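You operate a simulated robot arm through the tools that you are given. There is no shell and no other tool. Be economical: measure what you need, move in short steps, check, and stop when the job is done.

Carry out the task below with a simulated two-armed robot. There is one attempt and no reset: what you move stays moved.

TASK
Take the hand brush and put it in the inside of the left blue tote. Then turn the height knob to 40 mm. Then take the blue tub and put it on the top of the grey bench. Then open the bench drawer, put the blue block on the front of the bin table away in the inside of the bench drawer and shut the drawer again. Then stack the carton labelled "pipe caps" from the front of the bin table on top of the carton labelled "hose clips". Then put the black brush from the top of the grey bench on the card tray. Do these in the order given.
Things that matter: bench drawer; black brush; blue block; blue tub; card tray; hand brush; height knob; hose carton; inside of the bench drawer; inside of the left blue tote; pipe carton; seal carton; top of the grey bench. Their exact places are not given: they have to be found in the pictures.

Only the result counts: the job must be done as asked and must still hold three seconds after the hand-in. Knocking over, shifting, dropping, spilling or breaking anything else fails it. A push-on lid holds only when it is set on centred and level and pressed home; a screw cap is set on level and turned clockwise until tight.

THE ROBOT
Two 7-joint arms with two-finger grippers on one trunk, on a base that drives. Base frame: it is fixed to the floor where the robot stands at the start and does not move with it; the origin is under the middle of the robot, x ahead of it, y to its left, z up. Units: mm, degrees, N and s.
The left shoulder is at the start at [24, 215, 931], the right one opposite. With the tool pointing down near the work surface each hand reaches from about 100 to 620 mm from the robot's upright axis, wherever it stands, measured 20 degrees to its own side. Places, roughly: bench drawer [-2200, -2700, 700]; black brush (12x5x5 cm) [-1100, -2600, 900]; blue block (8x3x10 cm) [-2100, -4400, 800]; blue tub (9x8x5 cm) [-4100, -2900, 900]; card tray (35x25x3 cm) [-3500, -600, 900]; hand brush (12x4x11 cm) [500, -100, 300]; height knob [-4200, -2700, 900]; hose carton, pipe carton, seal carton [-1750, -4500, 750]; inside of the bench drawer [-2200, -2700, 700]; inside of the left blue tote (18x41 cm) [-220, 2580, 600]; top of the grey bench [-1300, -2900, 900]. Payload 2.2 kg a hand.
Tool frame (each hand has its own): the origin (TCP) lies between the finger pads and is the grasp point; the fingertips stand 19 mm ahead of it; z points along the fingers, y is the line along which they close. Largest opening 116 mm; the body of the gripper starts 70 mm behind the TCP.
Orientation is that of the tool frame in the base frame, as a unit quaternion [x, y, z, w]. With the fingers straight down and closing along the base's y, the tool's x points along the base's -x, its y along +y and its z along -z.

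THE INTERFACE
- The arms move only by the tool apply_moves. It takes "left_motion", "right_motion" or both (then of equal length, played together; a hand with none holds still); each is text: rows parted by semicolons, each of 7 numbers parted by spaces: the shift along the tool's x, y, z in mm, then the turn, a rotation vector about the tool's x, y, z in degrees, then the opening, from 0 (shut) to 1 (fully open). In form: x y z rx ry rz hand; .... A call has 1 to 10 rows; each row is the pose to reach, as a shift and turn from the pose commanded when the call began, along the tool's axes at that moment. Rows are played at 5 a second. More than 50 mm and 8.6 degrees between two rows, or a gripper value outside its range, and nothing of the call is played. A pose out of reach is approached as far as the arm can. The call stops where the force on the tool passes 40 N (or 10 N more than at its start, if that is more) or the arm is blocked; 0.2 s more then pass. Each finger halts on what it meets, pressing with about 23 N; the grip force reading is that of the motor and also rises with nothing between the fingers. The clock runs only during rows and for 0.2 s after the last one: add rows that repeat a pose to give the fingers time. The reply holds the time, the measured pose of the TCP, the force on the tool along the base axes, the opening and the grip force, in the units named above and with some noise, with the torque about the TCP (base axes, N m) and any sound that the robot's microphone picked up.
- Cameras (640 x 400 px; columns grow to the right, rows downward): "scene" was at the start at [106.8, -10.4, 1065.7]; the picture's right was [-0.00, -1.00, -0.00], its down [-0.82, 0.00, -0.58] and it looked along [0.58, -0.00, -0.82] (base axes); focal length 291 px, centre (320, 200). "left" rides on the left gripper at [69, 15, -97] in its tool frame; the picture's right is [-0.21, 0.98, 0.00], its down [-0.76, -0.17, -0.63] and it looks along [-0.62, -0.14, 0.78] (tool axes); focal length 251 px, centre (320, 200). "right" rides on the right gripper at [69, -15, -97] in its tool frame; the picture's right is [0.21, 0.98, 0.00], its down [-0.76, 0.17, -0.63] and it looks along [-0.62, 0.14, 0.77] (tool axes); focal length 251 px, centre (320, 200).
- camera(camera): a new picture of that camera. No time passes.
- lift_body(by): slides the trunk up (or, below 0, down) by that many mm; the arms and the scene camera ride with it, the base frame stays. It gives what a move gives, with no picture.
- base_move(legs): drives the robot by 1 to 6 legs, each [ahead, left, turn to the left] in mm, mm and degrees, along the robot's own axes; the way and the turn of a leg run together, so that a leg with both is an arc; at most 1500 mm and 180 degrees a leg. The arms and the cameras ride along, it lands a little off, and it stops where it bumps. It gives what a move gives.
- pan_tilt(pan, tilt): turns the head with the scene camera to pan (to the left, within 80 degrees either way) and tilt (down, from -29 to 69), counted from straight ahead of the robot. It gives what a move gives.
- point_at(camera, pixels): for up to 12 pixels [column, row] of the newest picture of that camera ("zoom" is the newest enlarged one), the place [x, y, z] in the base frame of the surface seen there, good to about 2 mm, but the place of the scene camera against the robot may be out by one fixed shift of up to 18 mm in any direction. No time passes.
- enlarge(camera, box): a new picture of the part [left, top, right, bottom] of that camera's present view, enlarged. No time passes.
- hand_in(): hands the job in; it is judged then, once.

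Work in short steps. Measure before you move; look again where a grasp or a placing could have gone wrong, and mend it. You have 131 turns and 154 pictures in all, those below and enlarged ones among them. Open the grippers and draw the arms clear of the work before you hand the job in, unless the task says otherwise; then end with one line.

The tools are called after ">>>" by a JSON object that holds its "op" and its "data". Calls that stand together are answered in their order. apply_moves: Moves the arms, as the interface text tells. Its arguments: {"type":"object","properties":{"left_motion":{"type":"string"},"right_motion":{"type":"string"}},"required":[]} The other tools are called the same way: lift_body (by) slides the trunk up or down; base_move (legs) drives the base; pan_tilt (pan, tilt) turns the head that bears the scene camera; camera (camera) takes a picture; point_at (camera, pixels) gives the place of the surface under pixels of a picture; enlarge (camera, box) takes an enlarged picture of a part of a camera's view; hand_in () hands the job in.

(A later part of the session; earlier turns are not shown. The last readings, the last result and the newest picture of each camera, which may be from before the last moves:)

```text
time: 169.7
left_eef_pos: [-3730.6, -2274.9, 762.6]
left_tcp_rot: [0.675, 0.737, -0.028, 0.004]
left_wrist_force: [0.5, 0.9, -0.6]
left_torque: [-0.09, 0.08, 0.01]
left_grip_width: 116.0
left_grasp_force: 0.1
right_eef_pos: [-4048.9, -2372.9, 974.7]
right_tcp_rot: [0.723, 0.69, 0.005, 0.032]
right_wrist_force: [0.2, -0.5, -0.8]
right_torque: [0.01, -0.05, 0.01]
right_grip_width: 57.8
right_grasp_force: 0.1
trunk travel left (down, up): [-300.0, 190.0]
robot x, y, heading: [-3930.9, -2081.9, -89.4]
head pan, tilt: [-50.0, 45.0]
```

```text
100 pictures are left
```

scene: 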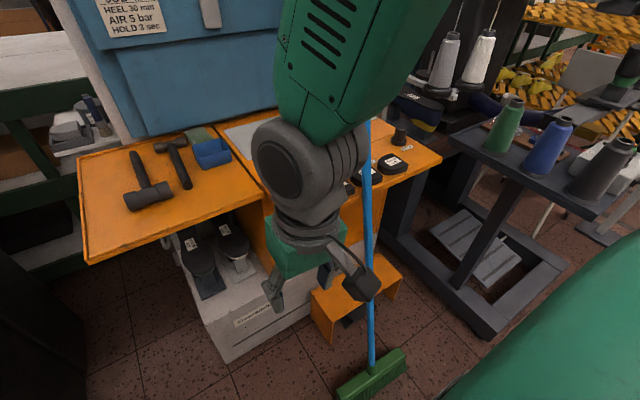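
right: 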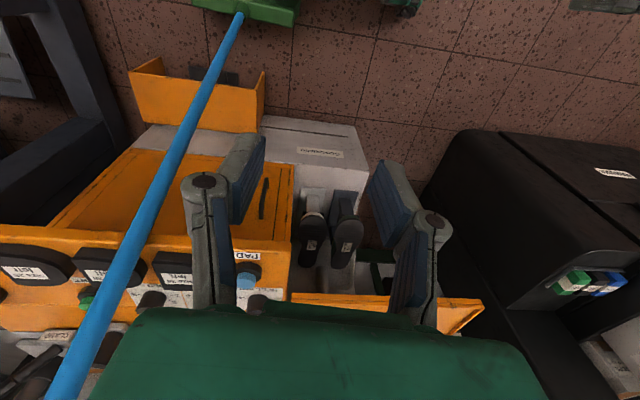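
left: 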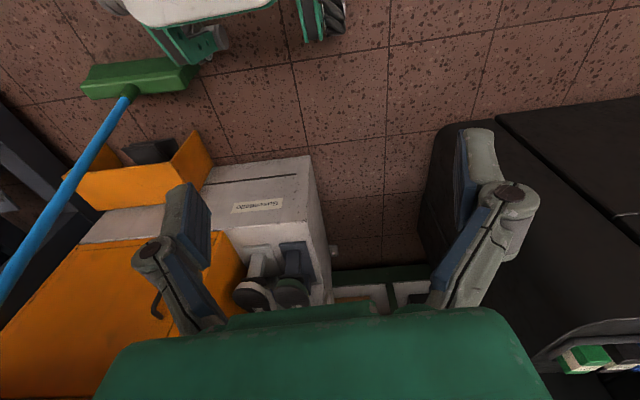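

Both hands swayed together, so the base itself bumped something. I look again with the left camera and measure head end versus foot.

>>> {"op": "camera", "data": {"camera": "left"}}

>>> {"op": "point_at", "data": {"camera": "left", "pixels": [[190, 85], [195, 68], [90, 85], [95, 95], [215, 35], [200, 50], [180, 45], [330, 15], [310, 35], [225, 45], [135, 90]]}}

>>> {"op": "enlarge", "data": {"camera": "left", "box": [50, 0, 370, 150]}}

```text
99 pictures are left
```

left: 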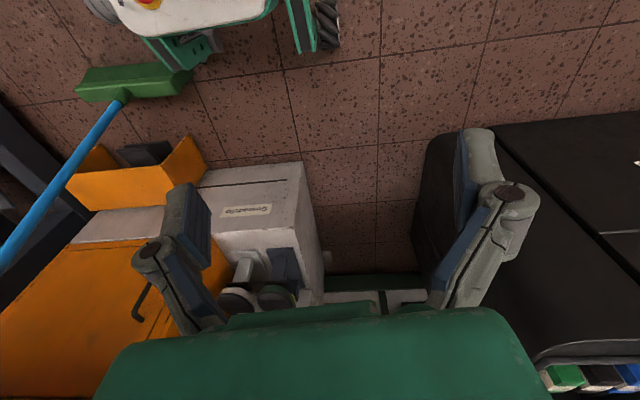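

```text
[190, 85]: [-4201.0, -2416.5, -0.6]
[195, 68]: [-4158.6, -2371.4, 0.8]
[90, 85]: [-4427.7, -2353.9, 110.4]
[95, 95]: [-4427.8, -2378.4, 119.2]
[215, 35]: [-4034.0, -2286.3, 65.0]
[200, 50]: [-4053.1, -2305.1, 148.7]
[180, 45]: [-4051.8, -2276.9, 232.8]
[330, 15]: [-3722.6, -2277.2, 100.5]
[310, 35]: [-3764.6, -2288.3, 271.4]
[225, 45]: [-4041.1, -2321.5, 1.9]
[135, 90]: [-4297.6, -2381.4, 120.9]
```

```text
2.00 times, centred on (210, 75) of left
```

zoom: 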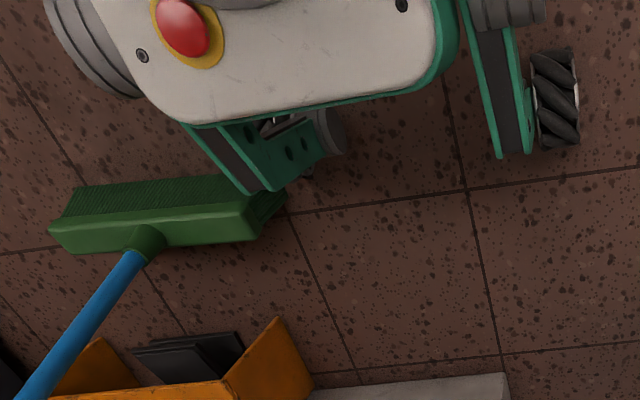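

The right foot is right at the broom head's end. I back off 70 mm, step 90 mm further left, and check clearance before advancing.

>>> {"op": "base_move", "data": {"legs": [[-70, 0, 0], [0, 100, 0]]}}

>>> {"op": "camera", "data": {"camera": "left"}}

>>> {"op": "point_at", "data": {"camera": "left", "pixels": [[145, 85], [150, 75], [140, 65], [50, 95], [90, 98]]}}

>>> {"op": "enlarge", "data": {"camera": "left", "box": [0, 0, 320, 150]}}

```text
time: 171.5
left_eef_pos: [-3679.0, -2209.1, 774.1]
left_tcp_rot: [0.677, 0.736, -0.025, 0.016]
left_wrist_force: [-2.5, -1.0, 0.8]
left_torque: [0.02, -0.25, -0.03]
left_grip_width: 116.0
left_grasp_force: 0.1
right_eef_pos: [-3997.5, -2302.6, 969.5]
right_tcp_rot: [0.727, 0.684, 0.026, 0.046]
right_wrist_force: [-0.4, 1.4, -0.1]
right_torque: [-0.06, -0.04, -0.03]
right_grip_width: 58.0
right_grasp_force: 0.1
trunk travel left (down, up): [-300.0, 190.0]
robot x, y, heading: [-3846.1, -2014.1, -89.2]
head pan, tilt: [-50.0, 45.0]
```

```text
97 pictures are left
```

left: 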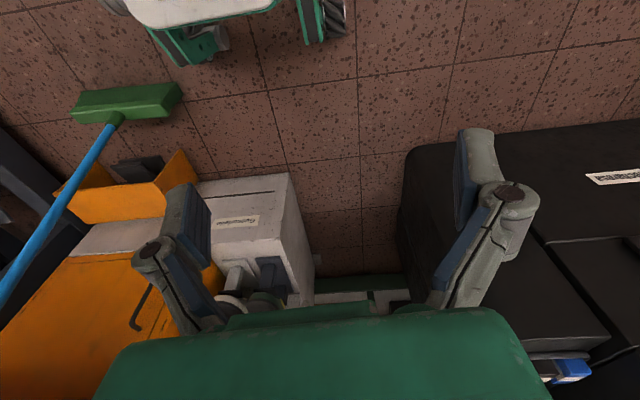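

```text
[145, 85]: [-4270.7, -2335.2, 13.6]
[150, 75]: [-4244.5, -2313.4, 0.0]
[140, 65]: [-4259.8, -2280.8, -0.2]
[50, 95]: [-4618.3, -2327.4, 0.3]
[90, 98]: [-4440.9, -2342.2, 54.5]
```

```text
2.00 times, centred on (160, 75) of left
```

zoom: 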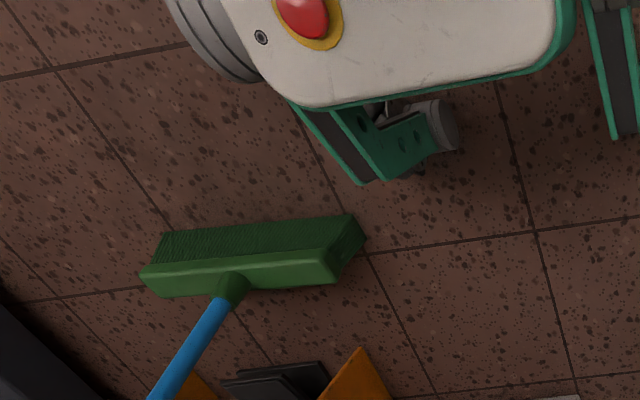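

I measure the broom head ends in the zoom.

>>> {"op": "point_at", "data": {"camera": "zoom", "pixels": [[362, 238], [335, 278], [350, 220], [145, 275], [160, 240], [235, 285], [420, 170], [370, 180], [440, 130], [610, 120]]}}

```text
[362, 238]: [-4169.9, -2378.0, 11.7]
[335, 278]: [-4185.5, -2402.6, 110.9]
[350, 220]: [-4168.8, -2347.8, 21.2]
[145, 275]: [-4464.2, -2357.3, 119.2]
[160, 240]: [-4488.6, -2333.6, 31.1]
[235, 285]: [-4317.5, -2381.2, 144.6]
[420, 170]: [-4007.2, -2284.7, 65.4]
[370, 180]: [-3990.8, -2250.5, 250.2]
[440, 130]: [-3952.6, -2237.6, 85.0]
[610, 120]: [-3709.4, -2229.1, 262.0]
```

The head ends at x≈-4169; my right wheel now passes ~110 mm beside it. I advance 225 mm.

>>> {"op": "base_move", "data": {"legs": [[110, 0, 0], [115, 0, 0]]}}

>>> {"op": "pan_tilt", "data": {"pan": -25, "tilt": 50}}

>>> {"op": "camera", "data": {"camera": "scene"}}

>>> {"op": "camera", "data": {"camera": "left"}}

```text
time: 173.5
left_eef_pos: [-3667.6, -2435.9, 771.4]
left_tcp_rot: [0.679, 0.733, -0.035, 0.016]
left_wrist_force: [-0.4, -0.5, 0.3]
left_torque: [-0.01, 0.01, -0.01]
left_grip_width: 116.0
left_grasp_force: 0.0
right_eef_pos: [-3976.9, -2526.0, 975.4]
right_tcp_rot: [0.731, 0.679, 0.036, 0.051]
right_wrist_force: [-0.6, -0.1, 0.8]
right_torque: [0.03, 0.02, -0.03]
right_grip_width: 58.0
right_grasp_force: 0.0
trunk travel left (down, up): [-300.0, 190.0]
robot x, y, heading: [-3839.6, -2237.8, -88.9]
head pan, tilt: [-50.0, 45.0]
```

```text
time: 174.4
left_eef_pos: [-3652.6, -2441.9, 766.0]
left_tcp_rot: [0.679, 0.733, -0.048, 0.01]
left_wrist_force: [0.3, -0.6, -0.8]
left_torque: [-0.03, 0.04, -0.04]
left_grip_width: 115.9
left_grasp_force: 0.0
right_eef_pos: [-3956.0, -2524.5, 980.4]
right_tcp_rot: [0.733, 0.678, 0.03, 0.047]
right_wrist_force: [0.6, 0.5, -0.3]
right_torque: [-0.02, 0.04, -0.02]
right_grip_width: 58.0
right_grasp_force: 0.0
trunk travel left (down, up): [-300.0, 190.0]
robot x, y, heading: [-3838.4, -2235.0, -89.0]
head pan, tilt: [-25.0, 50.0]
```

```text
95 pictures are left
```

scene: 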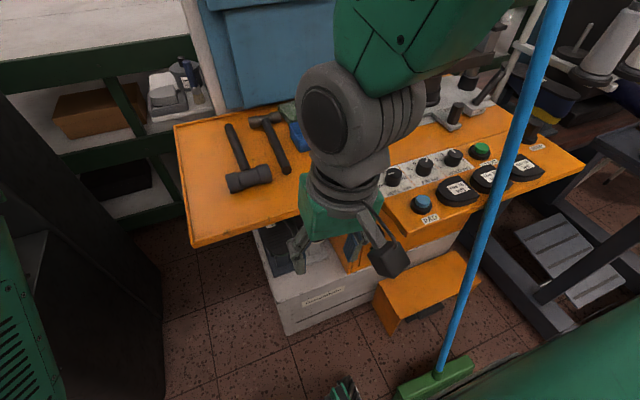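

```text
94 pictures are left
```

left: 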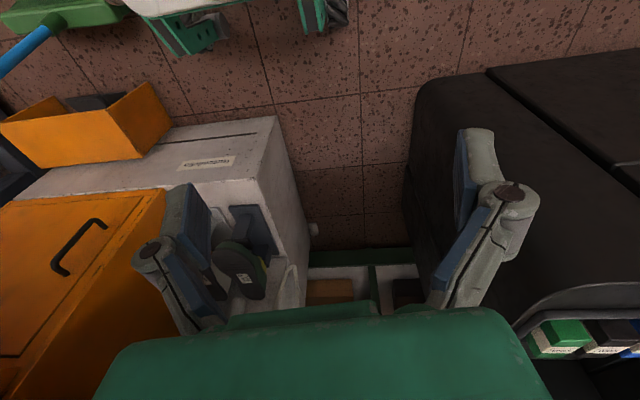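

Position is good. The tool is tilted ~6° from sway; I level it, turn it -65° for the start of the knob turn, and move above the knob.

>>> {"op": "apply_moves", "data": {"right_motion": "-22 -23 -2 0.6 0.6 -8.1 0.5; -43 -46 -3 1.2 1.2 -16.3 0.5; -65 -70 -5 1.9 1.7 -24.5 0.5; -86 -93 -6 2.5 2.3 -32.6 0.5; -108 -116 -8 3.1 2.9 -40.8 0.5; -130 -139 -10 3.7 3.5 -49 0.5; -151 -162 -11 4.3 4 -57.1 0.5; -173 -186 -13 4.9 4.6 -65.3 0.5; -195 -209 -15 4.9 4.6 -65.3 0.5; -216 -232 -16 4.9 4.6 -65.3 0.5"}}

>>> {"op": "camera", "data": {"camera": "right"}}

```text
time: 176.6
left_eef_pos: [-3672.5, -2436.9, 771.1]
left_tcp_rot: [0.679, 0.733, -0.04, 0.015]
left_wrist_force: [-1.4, -0.5, 0.4]
left_torque: [0.08, -0.11, -0.04]
left_grip_width: 116.5
left_grasp_force: 0.0
right_eef_pos: [-4233.0, -2721.7, 966.0]
right_tcp_rot: [0.251, 0.968, 0.002, 0.007]
right_wrist_force: [-1.2, 0.1, -0.5]
right_torque: [-0.02, -0.1, -0.02]
right_grip_width: 58.1
right_grasp_force: 0.1
trunk travel left (down, up): [-300.0, 190.0]
robot x, y, heading: [-3845.2, -2236.2, -89.2]
head pan, tilt: [-25.0, 50.0]
```

```text
93 pictures are left
```

right: 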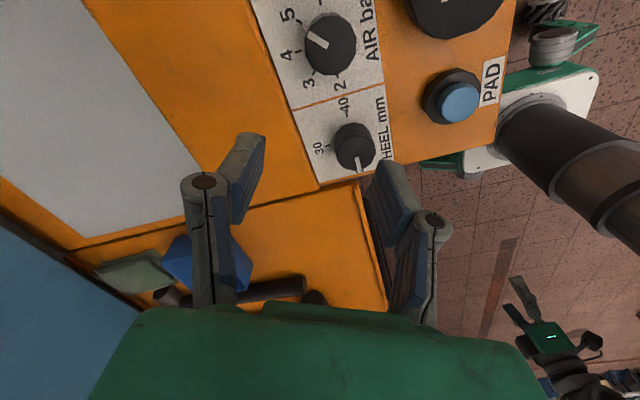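

The HEEL knob shows at (352,145), 30 and 40 marks visible. I measure it.

>>> {"op": "enlarge", "data": {"camera": "right", "box": [290, 80, 420, 190]}}

>>> {"op": "point_at", "data": {"camera": "right", "pixels": [[352, 135], [340, 138], [365, 138], [352, 128], [356, 155], [345, 105], [320, 147], [385, 150], [310, 180], [460, 100]]}}

```text
3.64 times, centred on (355, 135) of right
```

zoom: 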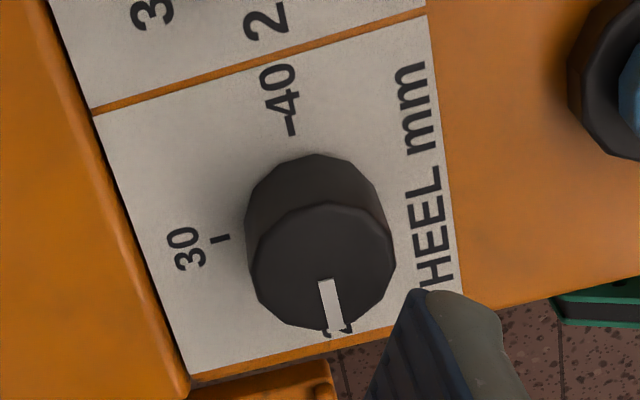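

```text
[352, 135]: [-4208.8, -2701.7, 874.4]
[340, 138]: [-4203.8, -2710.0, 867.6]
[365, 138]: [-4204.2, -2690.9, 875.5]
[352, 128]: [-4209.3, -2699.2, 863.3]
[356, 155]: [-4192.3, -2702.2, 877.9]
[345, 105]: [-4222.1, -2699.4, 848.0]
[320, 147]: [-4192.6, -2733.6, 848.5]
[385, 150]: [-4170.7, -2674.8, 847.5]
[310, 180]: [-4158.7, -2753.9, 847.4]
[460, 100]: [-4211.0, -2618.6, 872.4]
```

Knob centre ≈(-4194,-2701), top z 878, panel z 848. I move over it, down to z≈905, and let the sway settle.

>>> {"op": "apply_moves", "data": {"right_motion": "-8 12 15 0 0 0 0.5; -16 25 30 0 0 0 0.5; -24 37 45 0 0 0 0.5; -24 37 60 0 0 0 0.5; -24 37 60 0 0 0 0.5; -24 37 60 0 0 0 0.5"}}

>>> {"op": "camera", "data": {"camera": "right"}}

```text
time: 178.0
left_eef_pos: [-3638.2, -2438.9, 764.5]
left_tcp_rot: [0.678, 0.734, -0.049, 0.004]
left_wrist_force: [0.9, 0.5, 0.1]
left_torque: [-0.02, 0.06, -0.03]
left_grip_width: 115.9
left_grasp_force: 0.0
right_eef_pos: [-4151.9, -2701.1, 921.2]
right_tcp_rot: [0.248, 0.969, -0.002, -0.01]
right_wrist_force: [-0.4, 0.2, 0.2]
right_torque: [0.05, 0.02, 0.0]
right_grip_width: 58.1
right_grasp_force: 0.1
trunk travel left (down, up): [-300.0, 190.0]
robot x, y, heading: [-3836.4, -2234.7, -89.2]
head pan, tilt: [-25.0, 50.0]
```

```text
91 pictures are left
```

right: 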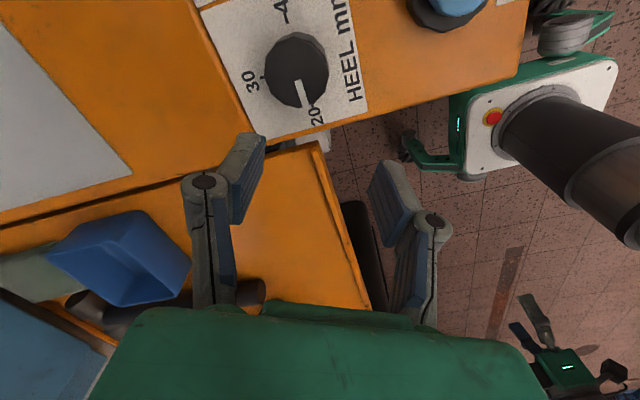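

The whole robot is still rocking sideways. I hold still two seconds and read again.

>>> {"op": "apply_moves", "data": {"right_motion": "0 0 0 0 0 0 0.5; 0 0 0 0 0 0 0.5; 0 0 0 0 0 0 0.5; 0 0 0 0 0 0 0.5; 0 0 0 0 0 0 0.5; 0 0 0 0 0 0 0.5; 0 0 0 0 0 0 0.5; 0 0 0 0 0 0 0.5; 0 0 0 0 0 0 0.5; 0 0 0 0 0 0 0.5"}}

>>> {"op": "apply_moves", "data": {"right_motion": "0 0 0 0 0 0 0.5; 0 0 0 0 0 0 0.5"}}

>>> {"op": "apply_moves", "data": {"right_motion": "0 0 0 0 0 0 0.5; 0 0 0 0 0 0 0.5"}}

>>> {"op": "camera", "data": {"camera": "right"}}

```text
time: 180.2
left_eef_pos: [-3670.3, -2440.0, 769.7]
left_tcp_rot: [0.681, 0.731, -0.042, 0.015]
left_wrist_force: [-1.3, -1.3, 0.4]
left_torque: [0.01, -0.08, 0.01]
left_grip_width: 115.9
left_grasp_force: 0.1
right_eef_pos: [-4186.3, -2701.1, 909.8]
right_tcp_rot: [0.25, 0.968, 0.002, 0.005]
right_wrist_force: [-1.4, -0.1, 0.0]
right_torque: [-0.03, -0.07, -0.03]
right_grip_width: 58.0
right_grasp_force: 0.0
trunk travel left (down, up): [-300.0, 190.0]
robot x, y, heading: [-3841.4, -2234.9, -89.4]
head pan, tilt: [-25.0, 50.0]
```

```text
time: 180.8
left_eef_pos: [-3664.4, -2436.1, 768.8]
left_tcp_rot: [0.679, 0.733, -0.042, 0.013]
left_wrist_force: [-0.9, 0.4, -0.2]
left_torque: [-0.03, -0.05, 0.01]
left_grip_width: 115.8
left_grasp_force: 0.1
right_eef_pos: [-4183.1, -2701.0, 912.0]
right_tcp_rot: [0.251, 0.968, 0.001, 0.003]
right_wrist_force: [-0.7, 0.5, -0.1]
right_torque: [-0.01, -0.08, -0.01]
right_grip_width: 57.7
right_grasp_force: 0.0
trunk travel left (down, up): [-300.0, 190.0]
robot x, y, heading: [-3838.9, -2233.3, -89.4]
head pan, tilt: [-25.0, 50.0]
```

```text
time: 181.4
left_eef_pos: [-3642.9, -2438.3, 765.9]
left_tcp_rot: [0.678, 0.733, -0.048, 0.006]
left_wrist_force: [0.9, 1.0, 0.7]
left_torque: [-0.02, 0.06, -0.01]
left_grip_width: 116.3
left_grasp_force: 0.0
right_eef_pos: [-4157.4, -2700.7, 918.3]
right_tcp_rot: [0.248, 0.969, -0.002, -0.007]
right_wrist_force: [-0.5, -0.3, 0.4]
right_torque: [0.0, -0.01, -0.01]
right_grip_width: 58.1
right_grasp_force: 0.1
trunk travel left (down, up): [-300.0, 190.0]
robot x, y, heading: [-3835.5, -2233.3, -89.2]
head pan, tilt: [-25.0, 50.0]
```

```text
90 pictures are left
```

right: 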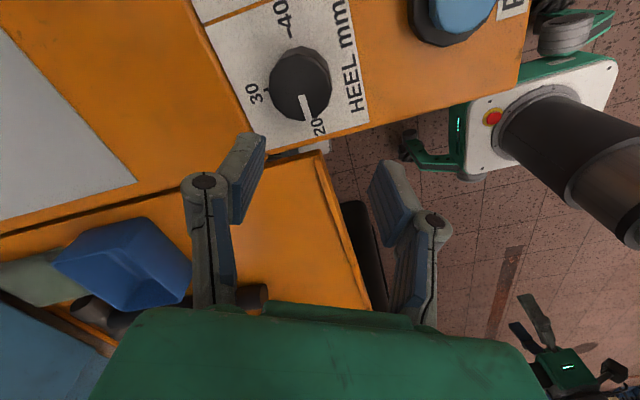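

The rocking persists. I lift the hand a bit and nudge the base back slightly to reset its stance, and lower the trunk for stiffness.

>>> {"op": "apply_moves", "data": {"right_motion": "0 0 -40 0 0 0 0.5; 0 0 -80 0 0 0 0.5; 0 0 -120 0 0 0 0.5; 0 0 -150 0 0 0 0.5"}}

>>> {"op": "lift_body", "data": {"by": -120}}

>>> {"op": "base_move", "data": {"legs": [[-15, 0, 0]]}}

>>> {"op": "apply_moves", "data": {"right_motion": "0 0 0 0 0 0 0.5; 0 0 0 0 0 0 0.5; 0 0 0 0 0 0 0.5; 0 0 0 0 0 0 0.5"}}

>>> {"op": "apply_moves", "data": {"right_motion": "0 0 0 0 0 0 0.5; 0 0 0 0 0 0 0.5; 0 0 0 0 0 0 0.5; 0 0 0 0 0 0 0.5"}}

>>> {"op": "camera", "data": {"camera": "right"}}

```text
time: 182.4
left_eef_pos: [-3653.6, -2437.0, 768.4]
left_tcp_rot: [0.678, 0.734, -0.044, 0.008]
left_wrist_force: [-0.5, 0.4, 0.8]
left_torque: [0.02, 0.0, 0.01]
left_grip_width: 116.2
left_grasp_force: 0.1
right_eef_pos: [-4168.7, -2700.4, 1065.1]
right_tcp_rot: [0.25, 0.968, 0.0, -0.002]
right_wrist_force: [0.1, 0.3, 0.8]
right_torque: [0.0, -0.03, 0.02]
right_grip_width: 58.0
right_grasp_force: 0.2
trunk travel left (down, up): [-300.0, 190.0]
robot x, y, heading: [-3842.4, -2232.6, -89.3]
head pan, tilt: [-25.0, 50.0]
```

```text
time: 183.9
left_eef_pos: [-3648.9, -2437.1, 647.6]
left_tcp_rot: [0.678, 0.734, -0.045, 0.007]
left_wrist_force: [0.7, 0.7, -0.3]
left_torque: [-0.02, 0.09, -0.03]
left_grip_width: 116.2
left_grasp_force: 0.0
right_eef_pos: [-4161.7, -2701.8, 947.5]
right_tcp_rot: [0.248, 0.969, 0.0, -0.005]
right_wrist_force: [0.7, -0.6, 0.0]
right_torque: [0.01, 0.04, 0.02]
right_grip_width: 58.1
right_grasp_force: 0.0
trunk travel left (down, up): [-180.0, 310.0]
robot x, y, heading: [-3838.0, -2235.6, -89.2]
head pan, tilt: [-25.0, 50.0]
```

```text
time: 184.6
left_eef_pos: [-3650.9, -2422.8, 646.2]
left_tcp_rot: [0.678, 0.733, -0.046, 0.008]
left_wrist_force: [-0.3, 0.0, -0.7]
left_torque: [0.0, 0.05, -0.01]
left_grip_width: 115.9
left_grasp_force: 0.1
right_eef_pos: [-4163.1, -2686.2, 947.3]
right_tcp_rot: [0.248, 0.969, 0.0, -0.004]
right_wrist_force: [0.0, 0.5, 0.2]
right_torque: [0.03, 0.05, -0.02]
right_grip_width: 57.9
right_grasp_force: 0.0
trunk travel left (down, up): [-180.0, 310.0]
robot x, y, heading: [-3840.0, -2221.0, -89.4]
head pan, tilt: [-25.0, 50.0]
```

```text
time: 185.6
left_eef_pos: [-3652.8, -2423.3, 646.6]
left_tcp_rot: [0.677, 0.734, -0.048, 0.011]
left_wrist_force: [-0.3, -0.5, 0.7]
left_torque: [0.0, 0.02, 0.0]
left_grip_width: 116.1
left_grasp_force: 0.0
right_eef_pos: [-4166.9, -2683.4, 947.2]
right_tcp_rot: [0.248, 0.969, -0.002, -0.001]
right_wrist_force: [0.3, 0.0, -0.1]
right_torque: [-0.02, -0.01, 0.01]
right_grip_width: 58.3
right_grasp_force: 0.1
trunk travel left (down, up): [-180.0, 310.0]
robot x, y, heading: [-3844.4, -2216.2, -88.9]
head pan, tilt: [-25.0, 50.0]
```

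```text
time: 186.6
left_eef_pos: [-3657.3, -2423.3, 648.5]
left_tcp_rot: [0.678, 0.734, -0.047, 0.013]
left_wrist_force: [-0.7, 0.0, -0.6]
left_torque: [0.0, -0.02, 0.02]
left_grip_width: 115.9
left_grasp_force: 0.1
right_eef_pos: [-4169.4, -2683.8, 946.1]
right_tcp_rot: [0.249, 0.969, -0.001, 0.0]
right_wrist_force: [0.1, 0.1, 0.3]
right_torque: [-0.02, 0.02, 0.0]
right_grip_width: 58.0
right_grasp_force: 0.0
trunk travel left (down, up): [-180.0, 310.0]
robot x, y, heading: [-3841.6, -2218.4, -89.2]
head pan, tilt: [-25.0, 50.0]
```

```text
89 pictures are left
```

right: 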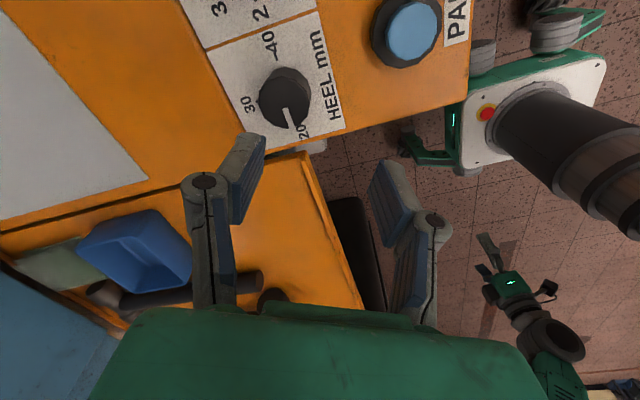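

Now steady. I measure the knob top again.

>>> {"op": "enlarge", "data": {"camera": "right", "box": [230, 40, 340, 150]}}

>>> {"op": "point_at", "data": {"camera": "right", "pixels": [[290, 100], [270, 105], [300, 118], [285, 122], [308, 98], [278, 88], [262, 60], [275, 30]]}}

```text
3.64 times, centred on (285, 95) of right
```

zoom: 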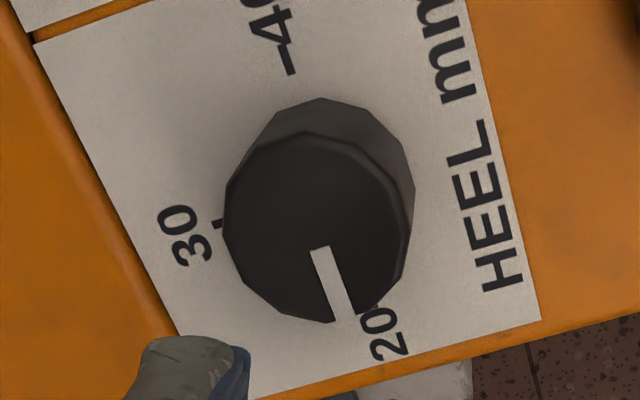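

```text
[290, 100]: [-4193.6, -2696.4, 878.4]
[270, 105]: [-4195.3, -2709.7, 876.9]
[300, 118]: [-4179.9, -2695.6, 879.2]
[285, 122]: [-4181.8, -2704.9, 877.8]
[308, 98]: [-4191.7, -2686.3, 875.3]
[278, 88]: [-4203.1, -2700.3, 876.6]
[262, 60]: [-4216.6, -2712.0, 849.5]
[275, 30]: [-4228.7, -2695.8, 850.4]
```

Knob centre (-4193.5,-2701), about 34 mm across. I move over and down to just above it, then check.

>>> {"op": "apply_moves", "data": {"right_motion": "7 -14 10 0 0 0 0.5; 13 -27 25 0 0 0 0.5; 13 -27 40 0 0 0 0.5; 13 -27 40 0 0 0 0.5; 13 -27 40 0 0 0 0.5; 13 -27 40 0 0 0 0.5"}}

>>> {"op": "camera", "data": {"camera": "right"}}

```text
time: 188.0
left_eef_pos: [-3655.5, -2423.7, 647.0]
left_tcp_rot: [0.677, 0.734, -0.049, 0.011]
left_wrist_force: [-0.2, 0.1, -0.2]
left_torque: [0.01, -0.01, -0.02]
left_grip_width: 115.9
left_grasp_force: 0.0
right_eef_pos: [-4192.5, -2701.2, 906.6]
right_tcp_rot: [0.249, 0.969, -0.002, -0.001]
right_wrist_force: [-0.7, 0.9, 0.3]
right_torque: [0.0, 0.01, -0.01]
right_grip_width: 57.8
right_grasp_force: 0.0
trunk travel left (down, up): [-180.0, 310.0]
robot x, y, heading: [-3834.3, -2221.8, -89.2]
head pan, tilt: [-25.0, 50.0]
```

```text
87 pictures are left
```

right: 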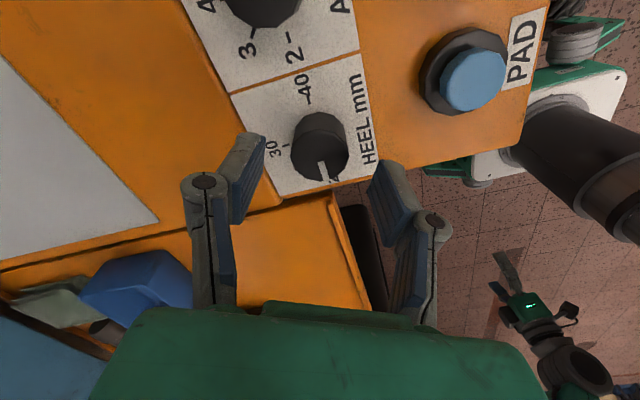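

Centred. I descend 38 mm and close on the knob.

>>> {"op": "apply_moves", "data": {"right_motion": "0 0 20 0 0 0 0.5; 0 0 38 0 0 0 0.5; 0 0 38 0 0 0 0.5; 0 0 38 0 0 0 0.2; 0 0 38 0 0 0 0.15; 0 0 38 0 0 0 0.15"}}

```text
time: 189.4
left_eef_pos: [-3654.7, -2421.7, 648.7]
left_tcp_rot: [0.678, 0.733, -0.048, 0.012]
left_wrist_force: [-0.1, -0.4, -0.8]
left_torque: [0.03, 0.0, -0.01]
left_grip_width: 115.7
left_grasp_force: 0.1
right_eef_pos: [-4191.4, -2701.4, 869.6]
right_tcp_rot: [0.248, 0.969, -0.004, -0.002]
right_wrist_force: [-3.5, -2.4, 25.5]
right_torque: [0.49, 0.56, -0.17]
right_grip_width: 33.9
right_grasp_force: 44.7
trunk travel left (down, up): [-180.0, 310.0]
robot x, y, heading: [-3838.1, -2222.8, -89.1]
head pan, tilt: [-25.0, 50.0]
```

Gripped at 34 mm, but tips press the panel (25 N up). I raise 4 mm and turn clockwise 75°.

>>> {"op": "apply_moves", "data": {"right_motion": "0 0 -5 0 0 0 0.15; 0 0 -5 0 0 8.3 0.15; 0 0 -5 0 0 16.6 0.15; 0 0 -5 0 0 25 0.15; 0 0 -5 0 0 33 0.15; 0 0 -5 0 0 41.5 0.15; 0 0 -5 0 0 50 0.15; 0 0 -5 0 0 58 0.15; 0 0 -5 0 0 66.5 0.15; 0 0 -5 0 0 75 0.15"}}

>>> {"op": "camera", "data": {"camera": "right"}}

```text
time: 191.6
left_eef_pos: [-3654.7, -2423.6, 647.8]
left_tcp_rot: [0.678, 0.733, -0.048, 0.011]
left_wrist_force: [0.1, 0.0, -0.4]
left_torque: [0.01, 0.01, -0.01]
left_grip_width: 116.0
left_grasp_force: 0.0
right_eef_pos: [-4191.6, -2701.1, 875.7]
right_tcp_rot: [0.788, 0.616, -0.005, 0.001]
right_wrist_force: [2.5, 4.1, 19.5]
right_torque: [1.01, -0.13, -0.04]
right_grip_width: 33.6
right_grasp_force: 44.4
trunk travel left (down, up): [-180.0, 310.0]
robot x, y, heading: [-3837.8, -2216.4, -89.3]
head pan, tilt: [-25.0, 50.0]
```

```text
86 pictures are left
```

right: 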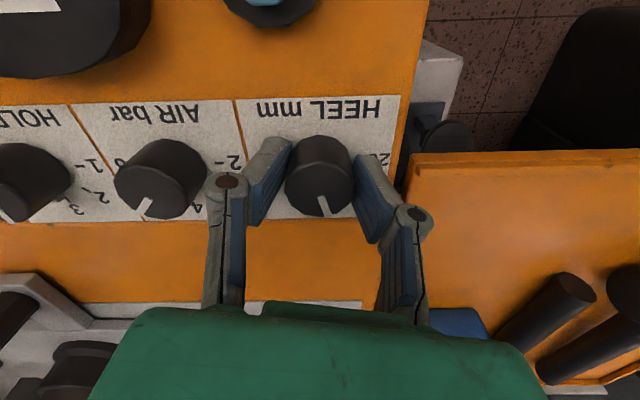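

The knob follows (pointer now near 30). I continue clockwise.

>>> {"op": "apply_moves", "data": {"right_motion": "0 0 0 0 0 8.3 0.15; 0 0 0 0 0 16.6 0.15; 0 0 0 0 0 25 0.15; 0 0 0 0 0 33 0.15; 0 0 0 0 0 41.5 0.15; 0 0 0 0 0 50 0.15; 0 0 0 0 0 58 0.15; 0 0 0 0 0 66.5 0.15; 0 0 0 0 0 75 0.15"}}

>>> {"op": "camera", "data": {"camera": "right"}}

```text
time: 193.6
left_eef_pos: [-3654.1, -2423.8, 646.8]
left_tcp_rot: [0.678, 0.734, -0.049, 0.011]
left_wrist_force: [-0.2, -0.2, 0.4]
left_torque: [0.0, 0.0, -0.01]
left_grip_width: 115.8
left_grasp_force: 0.1
right_eef_pos: [-4190.4, -2701.4, 875.9]
right_tcp_rot: [1.0, 0.009, -0.003, 0.003]
right_wrist_force: [1.8, -6.4, 24.7]
right_torque: [-0.05, 0.75, 0.01]
right_grip_width: 33.9
right_grasp_force: 45.2
trunk travel left (down, up): [-180.0, 310.0]
robot x, y, heading: [-3839.9, -2219.2, -89.2]
head pan, tilt: [-25.0, 50.0]
```

```text
85 pictures are left
```

right: 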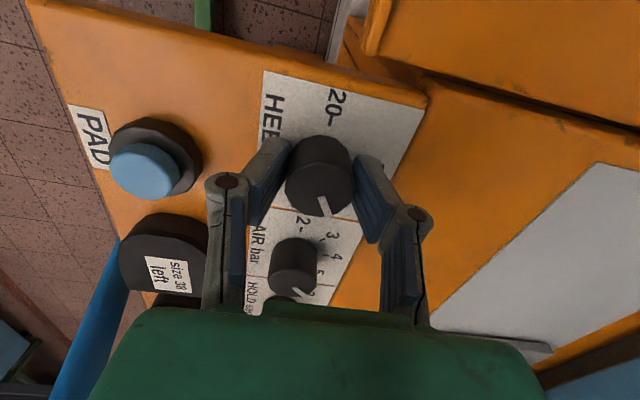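

150° done without trouble; I go the remaining 30°.

>>> {"op": "apply_moves", "data": {"right_motion": "0 0 0 0 0 7.5 0.15; 0 0 0 0 0 15 0.15; 0 0 0 0 0 22.5 0.15; 0 0 0 0 0 30 0.15; 0 0 0 0 0 30 0.15"}}

>>> {"op": "camera", "data": {"camera": "right"}}

```text
time: 194.8
left_eef_pos: [-3654.6, -2423.2, 647.4]
left_tcp_rot: [0.678, 0.733, -0.049, 0.011]
left_wrist_force: [0.0, 0.0, -0.2]
left_torque: [0.02, -0.03, 0.01]
left_grip_width: 116.0
left_grasp_force: 0.1
right_eef_pos: [-4189.7, -2701.3, 875.6]
right_tcp_rot: [0.968, -0.249, -0.003, 0.003]
right_wrist_force: [-1.0, -11.9, 27.6]
right_torque: [0.03, 0.64, 0.03]
right_grip_width: 33.7
right_grasp_force: 45.2
trunk travel left (down, up): [-180.0, 310.0]
robot x, y, heading: [-3837.7, -2219.3, -89.1]
head pan, tilt: [-25.0, 50.0]
```

```text
84 pictures are left
```

right: 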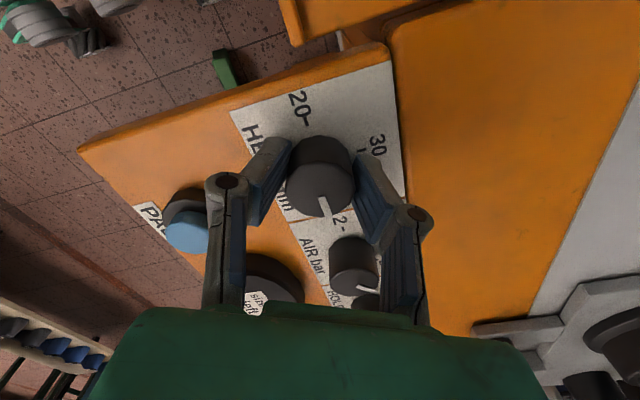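

180° turned. I release, rise and check the pointer.

>>> {"op": "apply_moves", "data": {"right_motion": "0 0 0 0 0 0 0.5; 0 0 0 0 0 0 0.5; 0 0 -30 0 0 0 0.5; 0 0 -60 0 0 0 0.5; 0 0 -90 0 0 0 0.5"}}

>>> {"op": "camera", "data": {"camera": "right"}}

>>> {"op": "enlarge", "data": {"camera": "right", "box": [240, 40, 400, 160]}}

```text
time: 196.0
left_eef_pos: [-3655.2, -2423.0, 646.9]
left_tcp_rot: [0.678, 0.733, -0.048, 0.011]
left_wrist_force: [-0.3, 1.0, -0.1]
left_torque: [-0.04, -0.04, 0.0]
left_grip_width: 116.2
left_grasp_force: 0.0
right_eef_pos: [-4191.0, -2701.2, 962.6]
right_tcp_rot: [0.969, -0.249, -0.002, 0.001]
right_wrist_force: [-0.1, -0.2, 0.0]
right_torque: [0.0, 0.02, 0.0]
right_grip_width: 58.0
right_grasp_force: 0.0
trunk travel left (down, up): [-180.0, 310.0]
robot x, y, heading: [-3837.4, -2216.8, -89.2]
head pan, tilt: [-25.0, 50.0]
```

```text
83 pictures are left
```

right: 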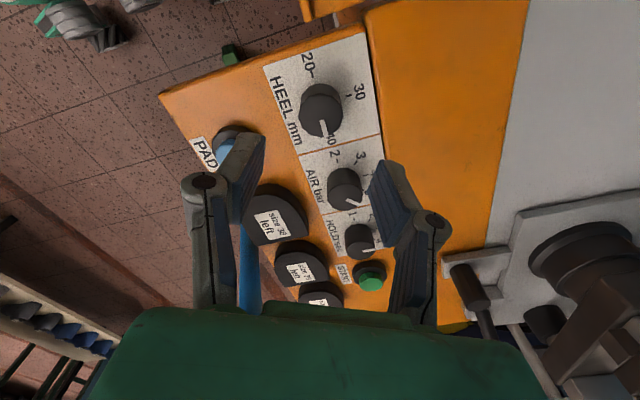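

```text
3.33 times, centred on (320, 100) of right
```

zoom: 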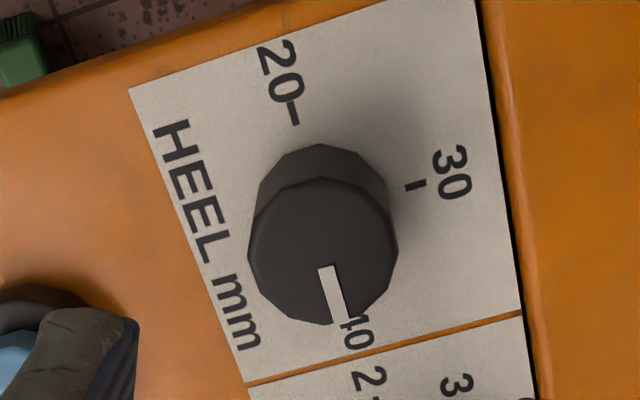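

The pointer is on 40. Next the tub: I raise the right hand and turn it back toward neutral while drawing back.

>>> {"op": "apply_moves", "data": {"right_motion": "0 0 -20 0 0 -8.4 0.5; 0 0 -40 0 0 -16.8 0.5; 0 0 -60 0 0 -25.2 0.5; 0 0 -80 0 0 -33.6 0.5; 0 0 -90 0 0 -42 0.5; 0 0 -90 0 0 -50.4 0.5; 0 0 -90 0 0 -58.8 0.5; 0 0 -90 0 0 -67.2 0.5; 0 0 -90 0 0 -75.6 0.5; 0 0 -90 0 0 -84 0.5"}}

>>> {"op": "apply_moves", "data": {"right_motion": "0 0 0 0 0 -8.5 1; 0 0 0 0 0 -17 1; 0 0 0 0 0 -25.5 1; 0 0 0 0 0 -34 1"}}

>>> {"op": "pan_tilt", "data": {"pan": 30, "tilt": 45}}

>>> {"op": "camera", "data": {"camera": "scene"}}

>>> {"op": "camera", "data": {"camera": "right"}}

```text
time: 198.2
left_eef_pos: [-3656.5, -2423.7, 648.4]
left_tcp_rot: [0.678, 0.734, -0.048, 0.012]
left_wrist_force: [-0.2, -0.5, -0.4]
left_torque: [0.0, -0.01, 0.03]
left_grip_width: 116.0
left_grasp_force: 0.0
right_eef_pos: [-4192.7, -2701.2, 1053.4]
right_tcp_rot: [0.886, 0.464, -0.001, -0.001]
right_wrist_force: [-0.7, 0.4, -0.4]
right_torque: [0.01, 0.03, 0.02]
right_grip_width: 58.1
right_grasp_force: 0.0
trunk travel left (down, up): [-180.0, 310.0]
robot x, y, heading: [-3839.6, -2217.5, -89.1]
head pan, tilt: [-25.0, 50.0]
```

```text
time: 199.2
left_eef_pos: [-3656.5, -2424.5, 647.0]
left_tcp_rot: [0.678, 0.734, -0.048, 0.012]
left_wrist_force: [0.4, 0.7, 0.0]
left_torque: [-0.01, -0.01, -0.01]
left_grip_width: 115.9
left_grasp_force: 0.1
right_eef_pos: [-4191.0, -2700.1, 1054.7]
right_tcp_rot: [0.712, 0.702, -0.001, 0.0]
right_wrist_force: [0.2, 0.1, -0.4]
right_torque: [0.02, 0.02, 0.01]
right_grip_width: 115.8
right_grasp_force: 0.1
trunk travel left (down, up): [-180.0, 310.0]
robot x, y, heading: [-3837.5, -2222.8, -89.2]
head pan, tilt: [-25.0, 50.0]
```

```text
time: 200.5
left_eef_pos: [-3655.6, -2425.5, 648.3]
left_tcp_rot: [0.678, 0.734, -0.048, 0.012]
left_wrist_force: [0.3, -0.8, -0.1]
left_torque: [0.0, 0.0, -0.01]
left_grip_width: 116.0
left_grasp_force: 0.2
right_eef_pos: [-4191.3, -2700.1, 1053.6]
right_tcp_rot: [0.713, 0.701, -0.002, -0.001]
right_wrist_force: [-0.1, 0.7, 0.5]
right_torque: [0.02, -0.02, -0.01]
right_grip_width: 116.1
right_grasp_force: 0.0
trunk travel left (down, up): [-180.0, 310.0]
robot x, y, heading: [-3832.6, -2220.6, -89.2]
head pan, tilt: [30.0, 45.0]
```

```text
81 pictures are left
```

scene: 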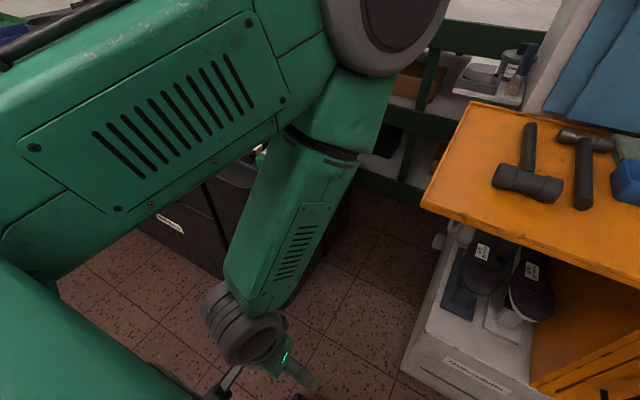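

```text
80 pictures are left
```

right: 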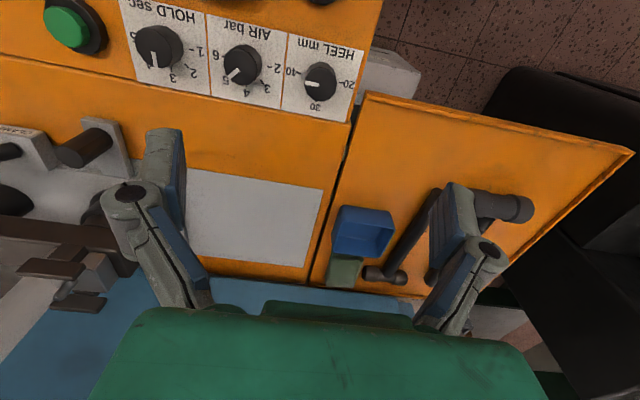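

The knob stays at 40. I measure the tub and the left elbow relative to the machines.

>>> {"op": "point_at", "data": {"camera": "right", "pixels": [[338, 210], [392, 215], [385, 255], [335, 250], [362, 225], [362, 262], [345, 270], [400, 270], [420, 230], [330, 235], [365, 205]]}}

>>> {"op": "point_at", "data": {"camera": "scene", "pixels": [[390, 30], [345, 130], [400, 85], [215, 220], [260, 170], [380, 140], [440, 200], [150, 20]]}}

>>> {"op": "enlarge", "data": {"camera": "right", "box": [300, 180, 440, 300]}}

```text
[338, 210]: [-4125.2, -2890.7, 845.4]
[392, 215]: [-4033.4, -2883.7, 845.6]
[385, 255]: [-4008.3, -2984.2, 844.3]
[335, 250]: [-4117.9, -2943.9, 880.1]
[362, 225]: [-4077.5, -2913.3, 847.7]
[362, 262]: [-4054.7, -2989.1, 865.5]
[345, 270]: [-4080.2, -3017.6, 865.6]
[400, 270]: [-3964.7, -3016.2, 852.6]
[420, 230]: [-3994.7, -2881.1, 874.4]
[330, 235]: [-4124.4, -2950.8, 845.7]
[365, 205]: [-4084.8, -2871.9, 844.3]
```

```text
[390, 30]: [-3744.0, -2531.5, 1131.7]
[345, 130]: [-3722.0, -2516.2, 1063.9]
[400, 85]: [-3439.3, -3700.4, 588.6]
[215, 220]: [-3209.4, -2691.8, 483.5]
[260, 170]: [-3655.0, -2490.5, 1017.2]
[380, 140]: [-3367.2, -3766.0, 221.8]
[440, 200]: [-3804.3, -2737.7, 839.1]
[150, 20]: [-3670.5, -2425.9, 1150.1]
```

```text
3.33 times, centred on (370, 240) of right
```

zoom: 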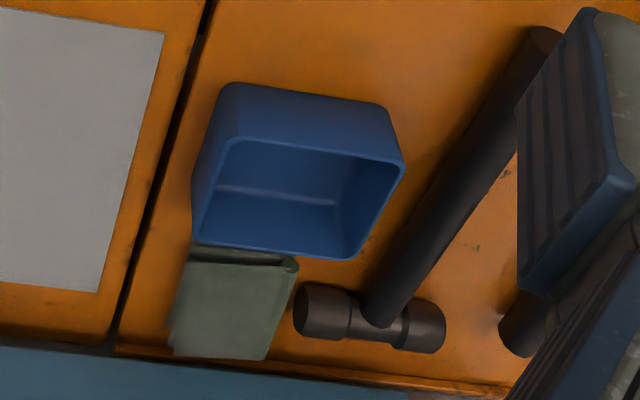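

I measure the tub rim corners.

>>> {"op": "point_at", "data": {"camera": "zoom", "pixels": [[228, 141], [400, 165], [348, 254], [198, 238], [310, 155], [270, 250], [212, 190], [378, 212], [300, 120], [230, 90], [385, 110], [280, 215]]}}

```text
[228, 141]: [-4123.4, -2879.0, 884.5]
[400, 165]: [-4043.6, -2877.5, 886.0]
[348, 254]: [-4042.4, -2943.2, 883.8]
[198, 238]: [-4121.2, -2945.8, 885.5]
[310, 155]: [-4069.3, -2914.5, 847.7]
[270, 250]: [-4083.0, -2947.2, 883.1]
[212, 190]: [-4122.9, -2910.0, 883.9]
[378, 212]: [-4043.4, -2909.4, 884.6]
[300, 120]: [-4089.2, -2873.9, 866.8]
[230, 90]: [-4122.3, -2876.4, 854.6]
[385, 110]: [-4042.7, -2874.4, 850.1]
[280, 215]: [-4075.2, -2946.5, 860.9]
```

Tub centre (-4083,-2911), rim z 885, tray z 845. I advance the base 150 mm and bring the hand over it.

>>> {"op": "base_move", "data": {"legs": [[150, 0, 0]]}}

>>> {"op": "apply_moves", "data": {"right_motion": "0 36 15 0 0 0 0.88; -10 72 30 0 0 0 0.88; -30 108 50 0 0 0 0.88; -60 108 80 0 0 0 0.88; -60 108 80 0 0 0 0.88; -60 108 80 0 0 0 0.88"}}

>>> {"op": "camera", "data": {"camera": "right"}}

```text
time: 201.8
left_eef_pos: [-3652.9, -2574.6, 646.8]
left_tcp_rot: [0.678, 0.734, -0.047, 0.011]
left_wrist_force: [0.6, -0.3, 0.9]
left_torque: [0.01, -0.02, -0.01]
left_grip_width: 116.3
left_grasp_force: 0.1
right_eef_pos: [-4189.2, -2853.7, 1051.8]
right_tcp_rot: [0.711, 0.703, -0.002, -0.002]
right_wrist_force: [0.2, 0.0, -1.0]
right_torque: [0.03, 0.01, 0.0]
right_grip_width: 116.1
right_grasp_force: 0.0
trunk travel left (down, up): [-180.0, 310.0]
robot x, y, heading: [-3837.6, -2370.3, -89.2]
head pan, tilt: [30.0, 45.0]
```

```text
time: 203.2
left_eef_pos: [-3653.5, -2576.8, 646.4]
left_tcp_rot: [0.677, 0.734, -0.05, 0.013]
left_wrist_force: [-0.1, -0.5, 1.0]
left_torque: [0.04, -0.02, -0.01]
left_grip_width: 116.2
left_grasp_force: 0.1
right_eef_pos: [-4080.0, -2911.7, 973.4]
right_tcp_rot: [0.711, 0.703, -0.003, 0.0]
right_wrist_force: [0.1, -0.2, 0.5]
right_torque: [-0.01, -0.01, -0.01]
right_grip_width: 102.1
right_grasp_force: 0.0
trunk travel left (down, up): [-180.0, 310.0]
robot x, y, heading: [-3836.9, -2374.2, -89.0]
head pan, tilt: [30.0, 45.0]
```

```text
78 pictures are left
```

right: 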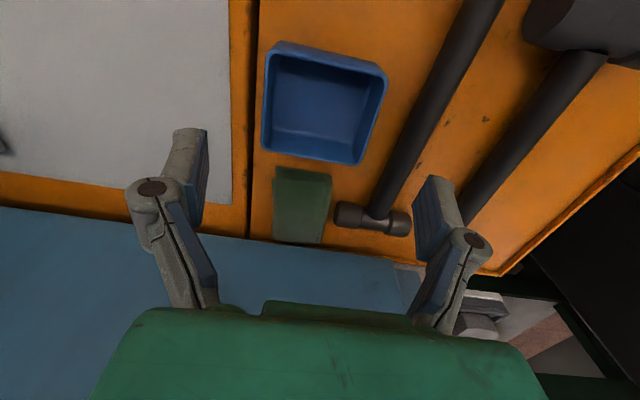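

I re-measure the rim and mallet from here.

>>> {"op": "point_at", "data": {"camera": "right", "pixels": [[268, 100], [378, 110], [325, 50], [315, 160], [400, 150], [425, 100], [340, 215], [250, 100], [270, 55], [384, 75]]}}

```text
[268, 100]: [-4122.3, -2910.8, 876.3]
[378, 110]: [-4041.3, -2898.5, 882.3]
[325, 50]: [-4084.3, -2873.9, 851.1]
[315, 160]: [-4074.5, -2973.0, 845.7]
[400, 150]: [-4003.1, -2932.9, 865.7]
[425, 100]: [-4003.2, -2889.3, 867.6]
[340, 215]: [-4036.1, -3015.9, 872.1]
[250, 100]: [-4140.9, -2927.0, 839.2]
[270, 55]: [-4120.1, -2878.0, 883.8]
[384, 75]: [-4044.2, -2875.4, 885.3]
```

Clear by ~12 mm to the mallet. I descend 104 mm with 3 mm correction and close.

>>> {"op": "apply_moves", "data": {"right_motion": "0 -3 35 0 0 0 0.88; 0 -3 70 0 0 0 0.88; 0 -3 90 0 0 0 0.88; 0 -3 103 0 0 0 0.88; 0 -3 103 0 0 0 0.88; 0 -3 103 0 0 0 0.6; 0 -3 103 0 0 0 0.5; 0 -3 103 0 0 0 0.5"}}

>>> {"op": "camera", "data": {"camera": "right"}}

```text
time: 205.1
left_eef_pos: [-3653.4, -2574.3, 647.5]
left_tcp_rot: [0.677, 0.735, -0.05, 0.013]
left_wrist_force: [-0.6, -0.2, -0.1]
left_torque: [0.01, 0.01, 0.02]
left_grip_width: 115.9
left_grasp_force: 0.1
right_eef_pos: [-4084.7, -2912.0, 871.6]
right_tcp_rot: [0.712, 0.703, -0.003, 0.0]
right_wrist_force: [-0.9, 0.3, 3.1]
right_torque: [-0.06, -0.07, 0.05]
right_grip_width: 87.2
right_grasp_force: 23.0
trunk travel left (down, up): [-180.0, 310.0]
robot x, y, heading: [-3837.6, -2370.7, -89.0]
head pan, tilt: [30.0, 45.0]
```

```text
77 pictures are left
```

right: 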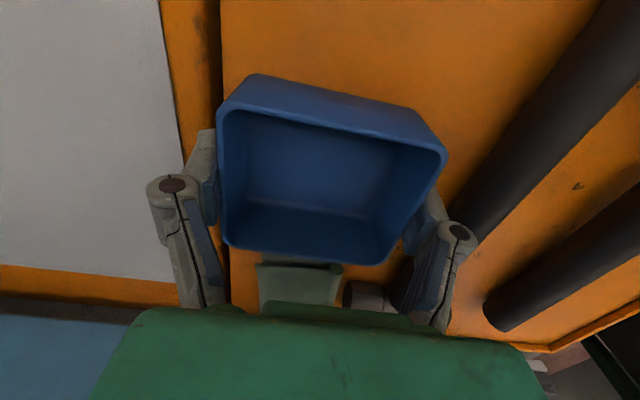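

Held at 87 mm. I lift it and draw it back toward the robot.

>>> {"op": "apply_moves", "data": {"right_motion": "0 0 -20 0 0 0 0.4; 0 0 -55 0 0 0 0.4; 0 0 -95 0 0 0 0.4; 0 0 -135 0 0 0 0.4; 30 5 -160 0 0 0 0.4; 65 15 -165 0 0 0 0.4; 100 30 -165 0 0 0 0.4; 135 45 -165 0 0 0 0.4; 170 60 -165 0 0 0 0.4; 200 75 -165 0 0 0 0.4"}}

>>> {"op": "base_move", "data": {"legs": [[-350, 0, 0]]}}

```text
time: 207.2
left_eef_pos: [-3654.2, -2574.4, 648.4]
left_tcp_rot: [0.677, 0.734, -0.051, 0.012]
left_wrist_force: [0.9, 0.3, -0.2]
left_torque: [0.0, 0.0, 0.03]
left_grip_width: 116.0
left_grasp_force: 0.2
right_eef_pos: [-4006.6, -2711.0, 1034.1]
right_tcp_rot: [0.711, 0.703, -0.004, 0.001]
right_wrist_force: [-0.6, 1.0, -0.5]
right_torque: [0.02, -0.01, 0.01]
right_grip_width: 86.9
right_grasp_force: 22.9
trunk travel left (down, up): [-180.0, 310.0]
robot x, y, heading: [-3838.1, -2367.7, -88.9]
head pan, tilt: [30.0, 45.0]
```

```text
time: 209.5
left_eef_pos: [-3660.6, -2221.3, 646.9]
left_tcp_rot: [0.678, 0.733, -0.05, 0.013]
left_wrist_force: [-0.4, 0.2, 0.4]
left_torque: [0.02, 0.01, 0.04]
left_grip_width: 116.4
left_grasp_force: 0.2
right_eef_pos: [-4015.3, -2357.9, 1035.0]
right_tcp_rot: [0.713, 0.701, -0.002, 0.0]
right_wrist_force: [-0.6, 0.8, -0.1]
right_torque: [-0.03, -0.01, -0.01]
right_grip_width: 87.1
right_grasp_force: 23.1
trunk travel left (down, up): [-180.0, 310.0]
robot x, y, heading: [-3838.4, -2016.9, -89.3]
head pan, tilt: [30.0, 45.0]
```

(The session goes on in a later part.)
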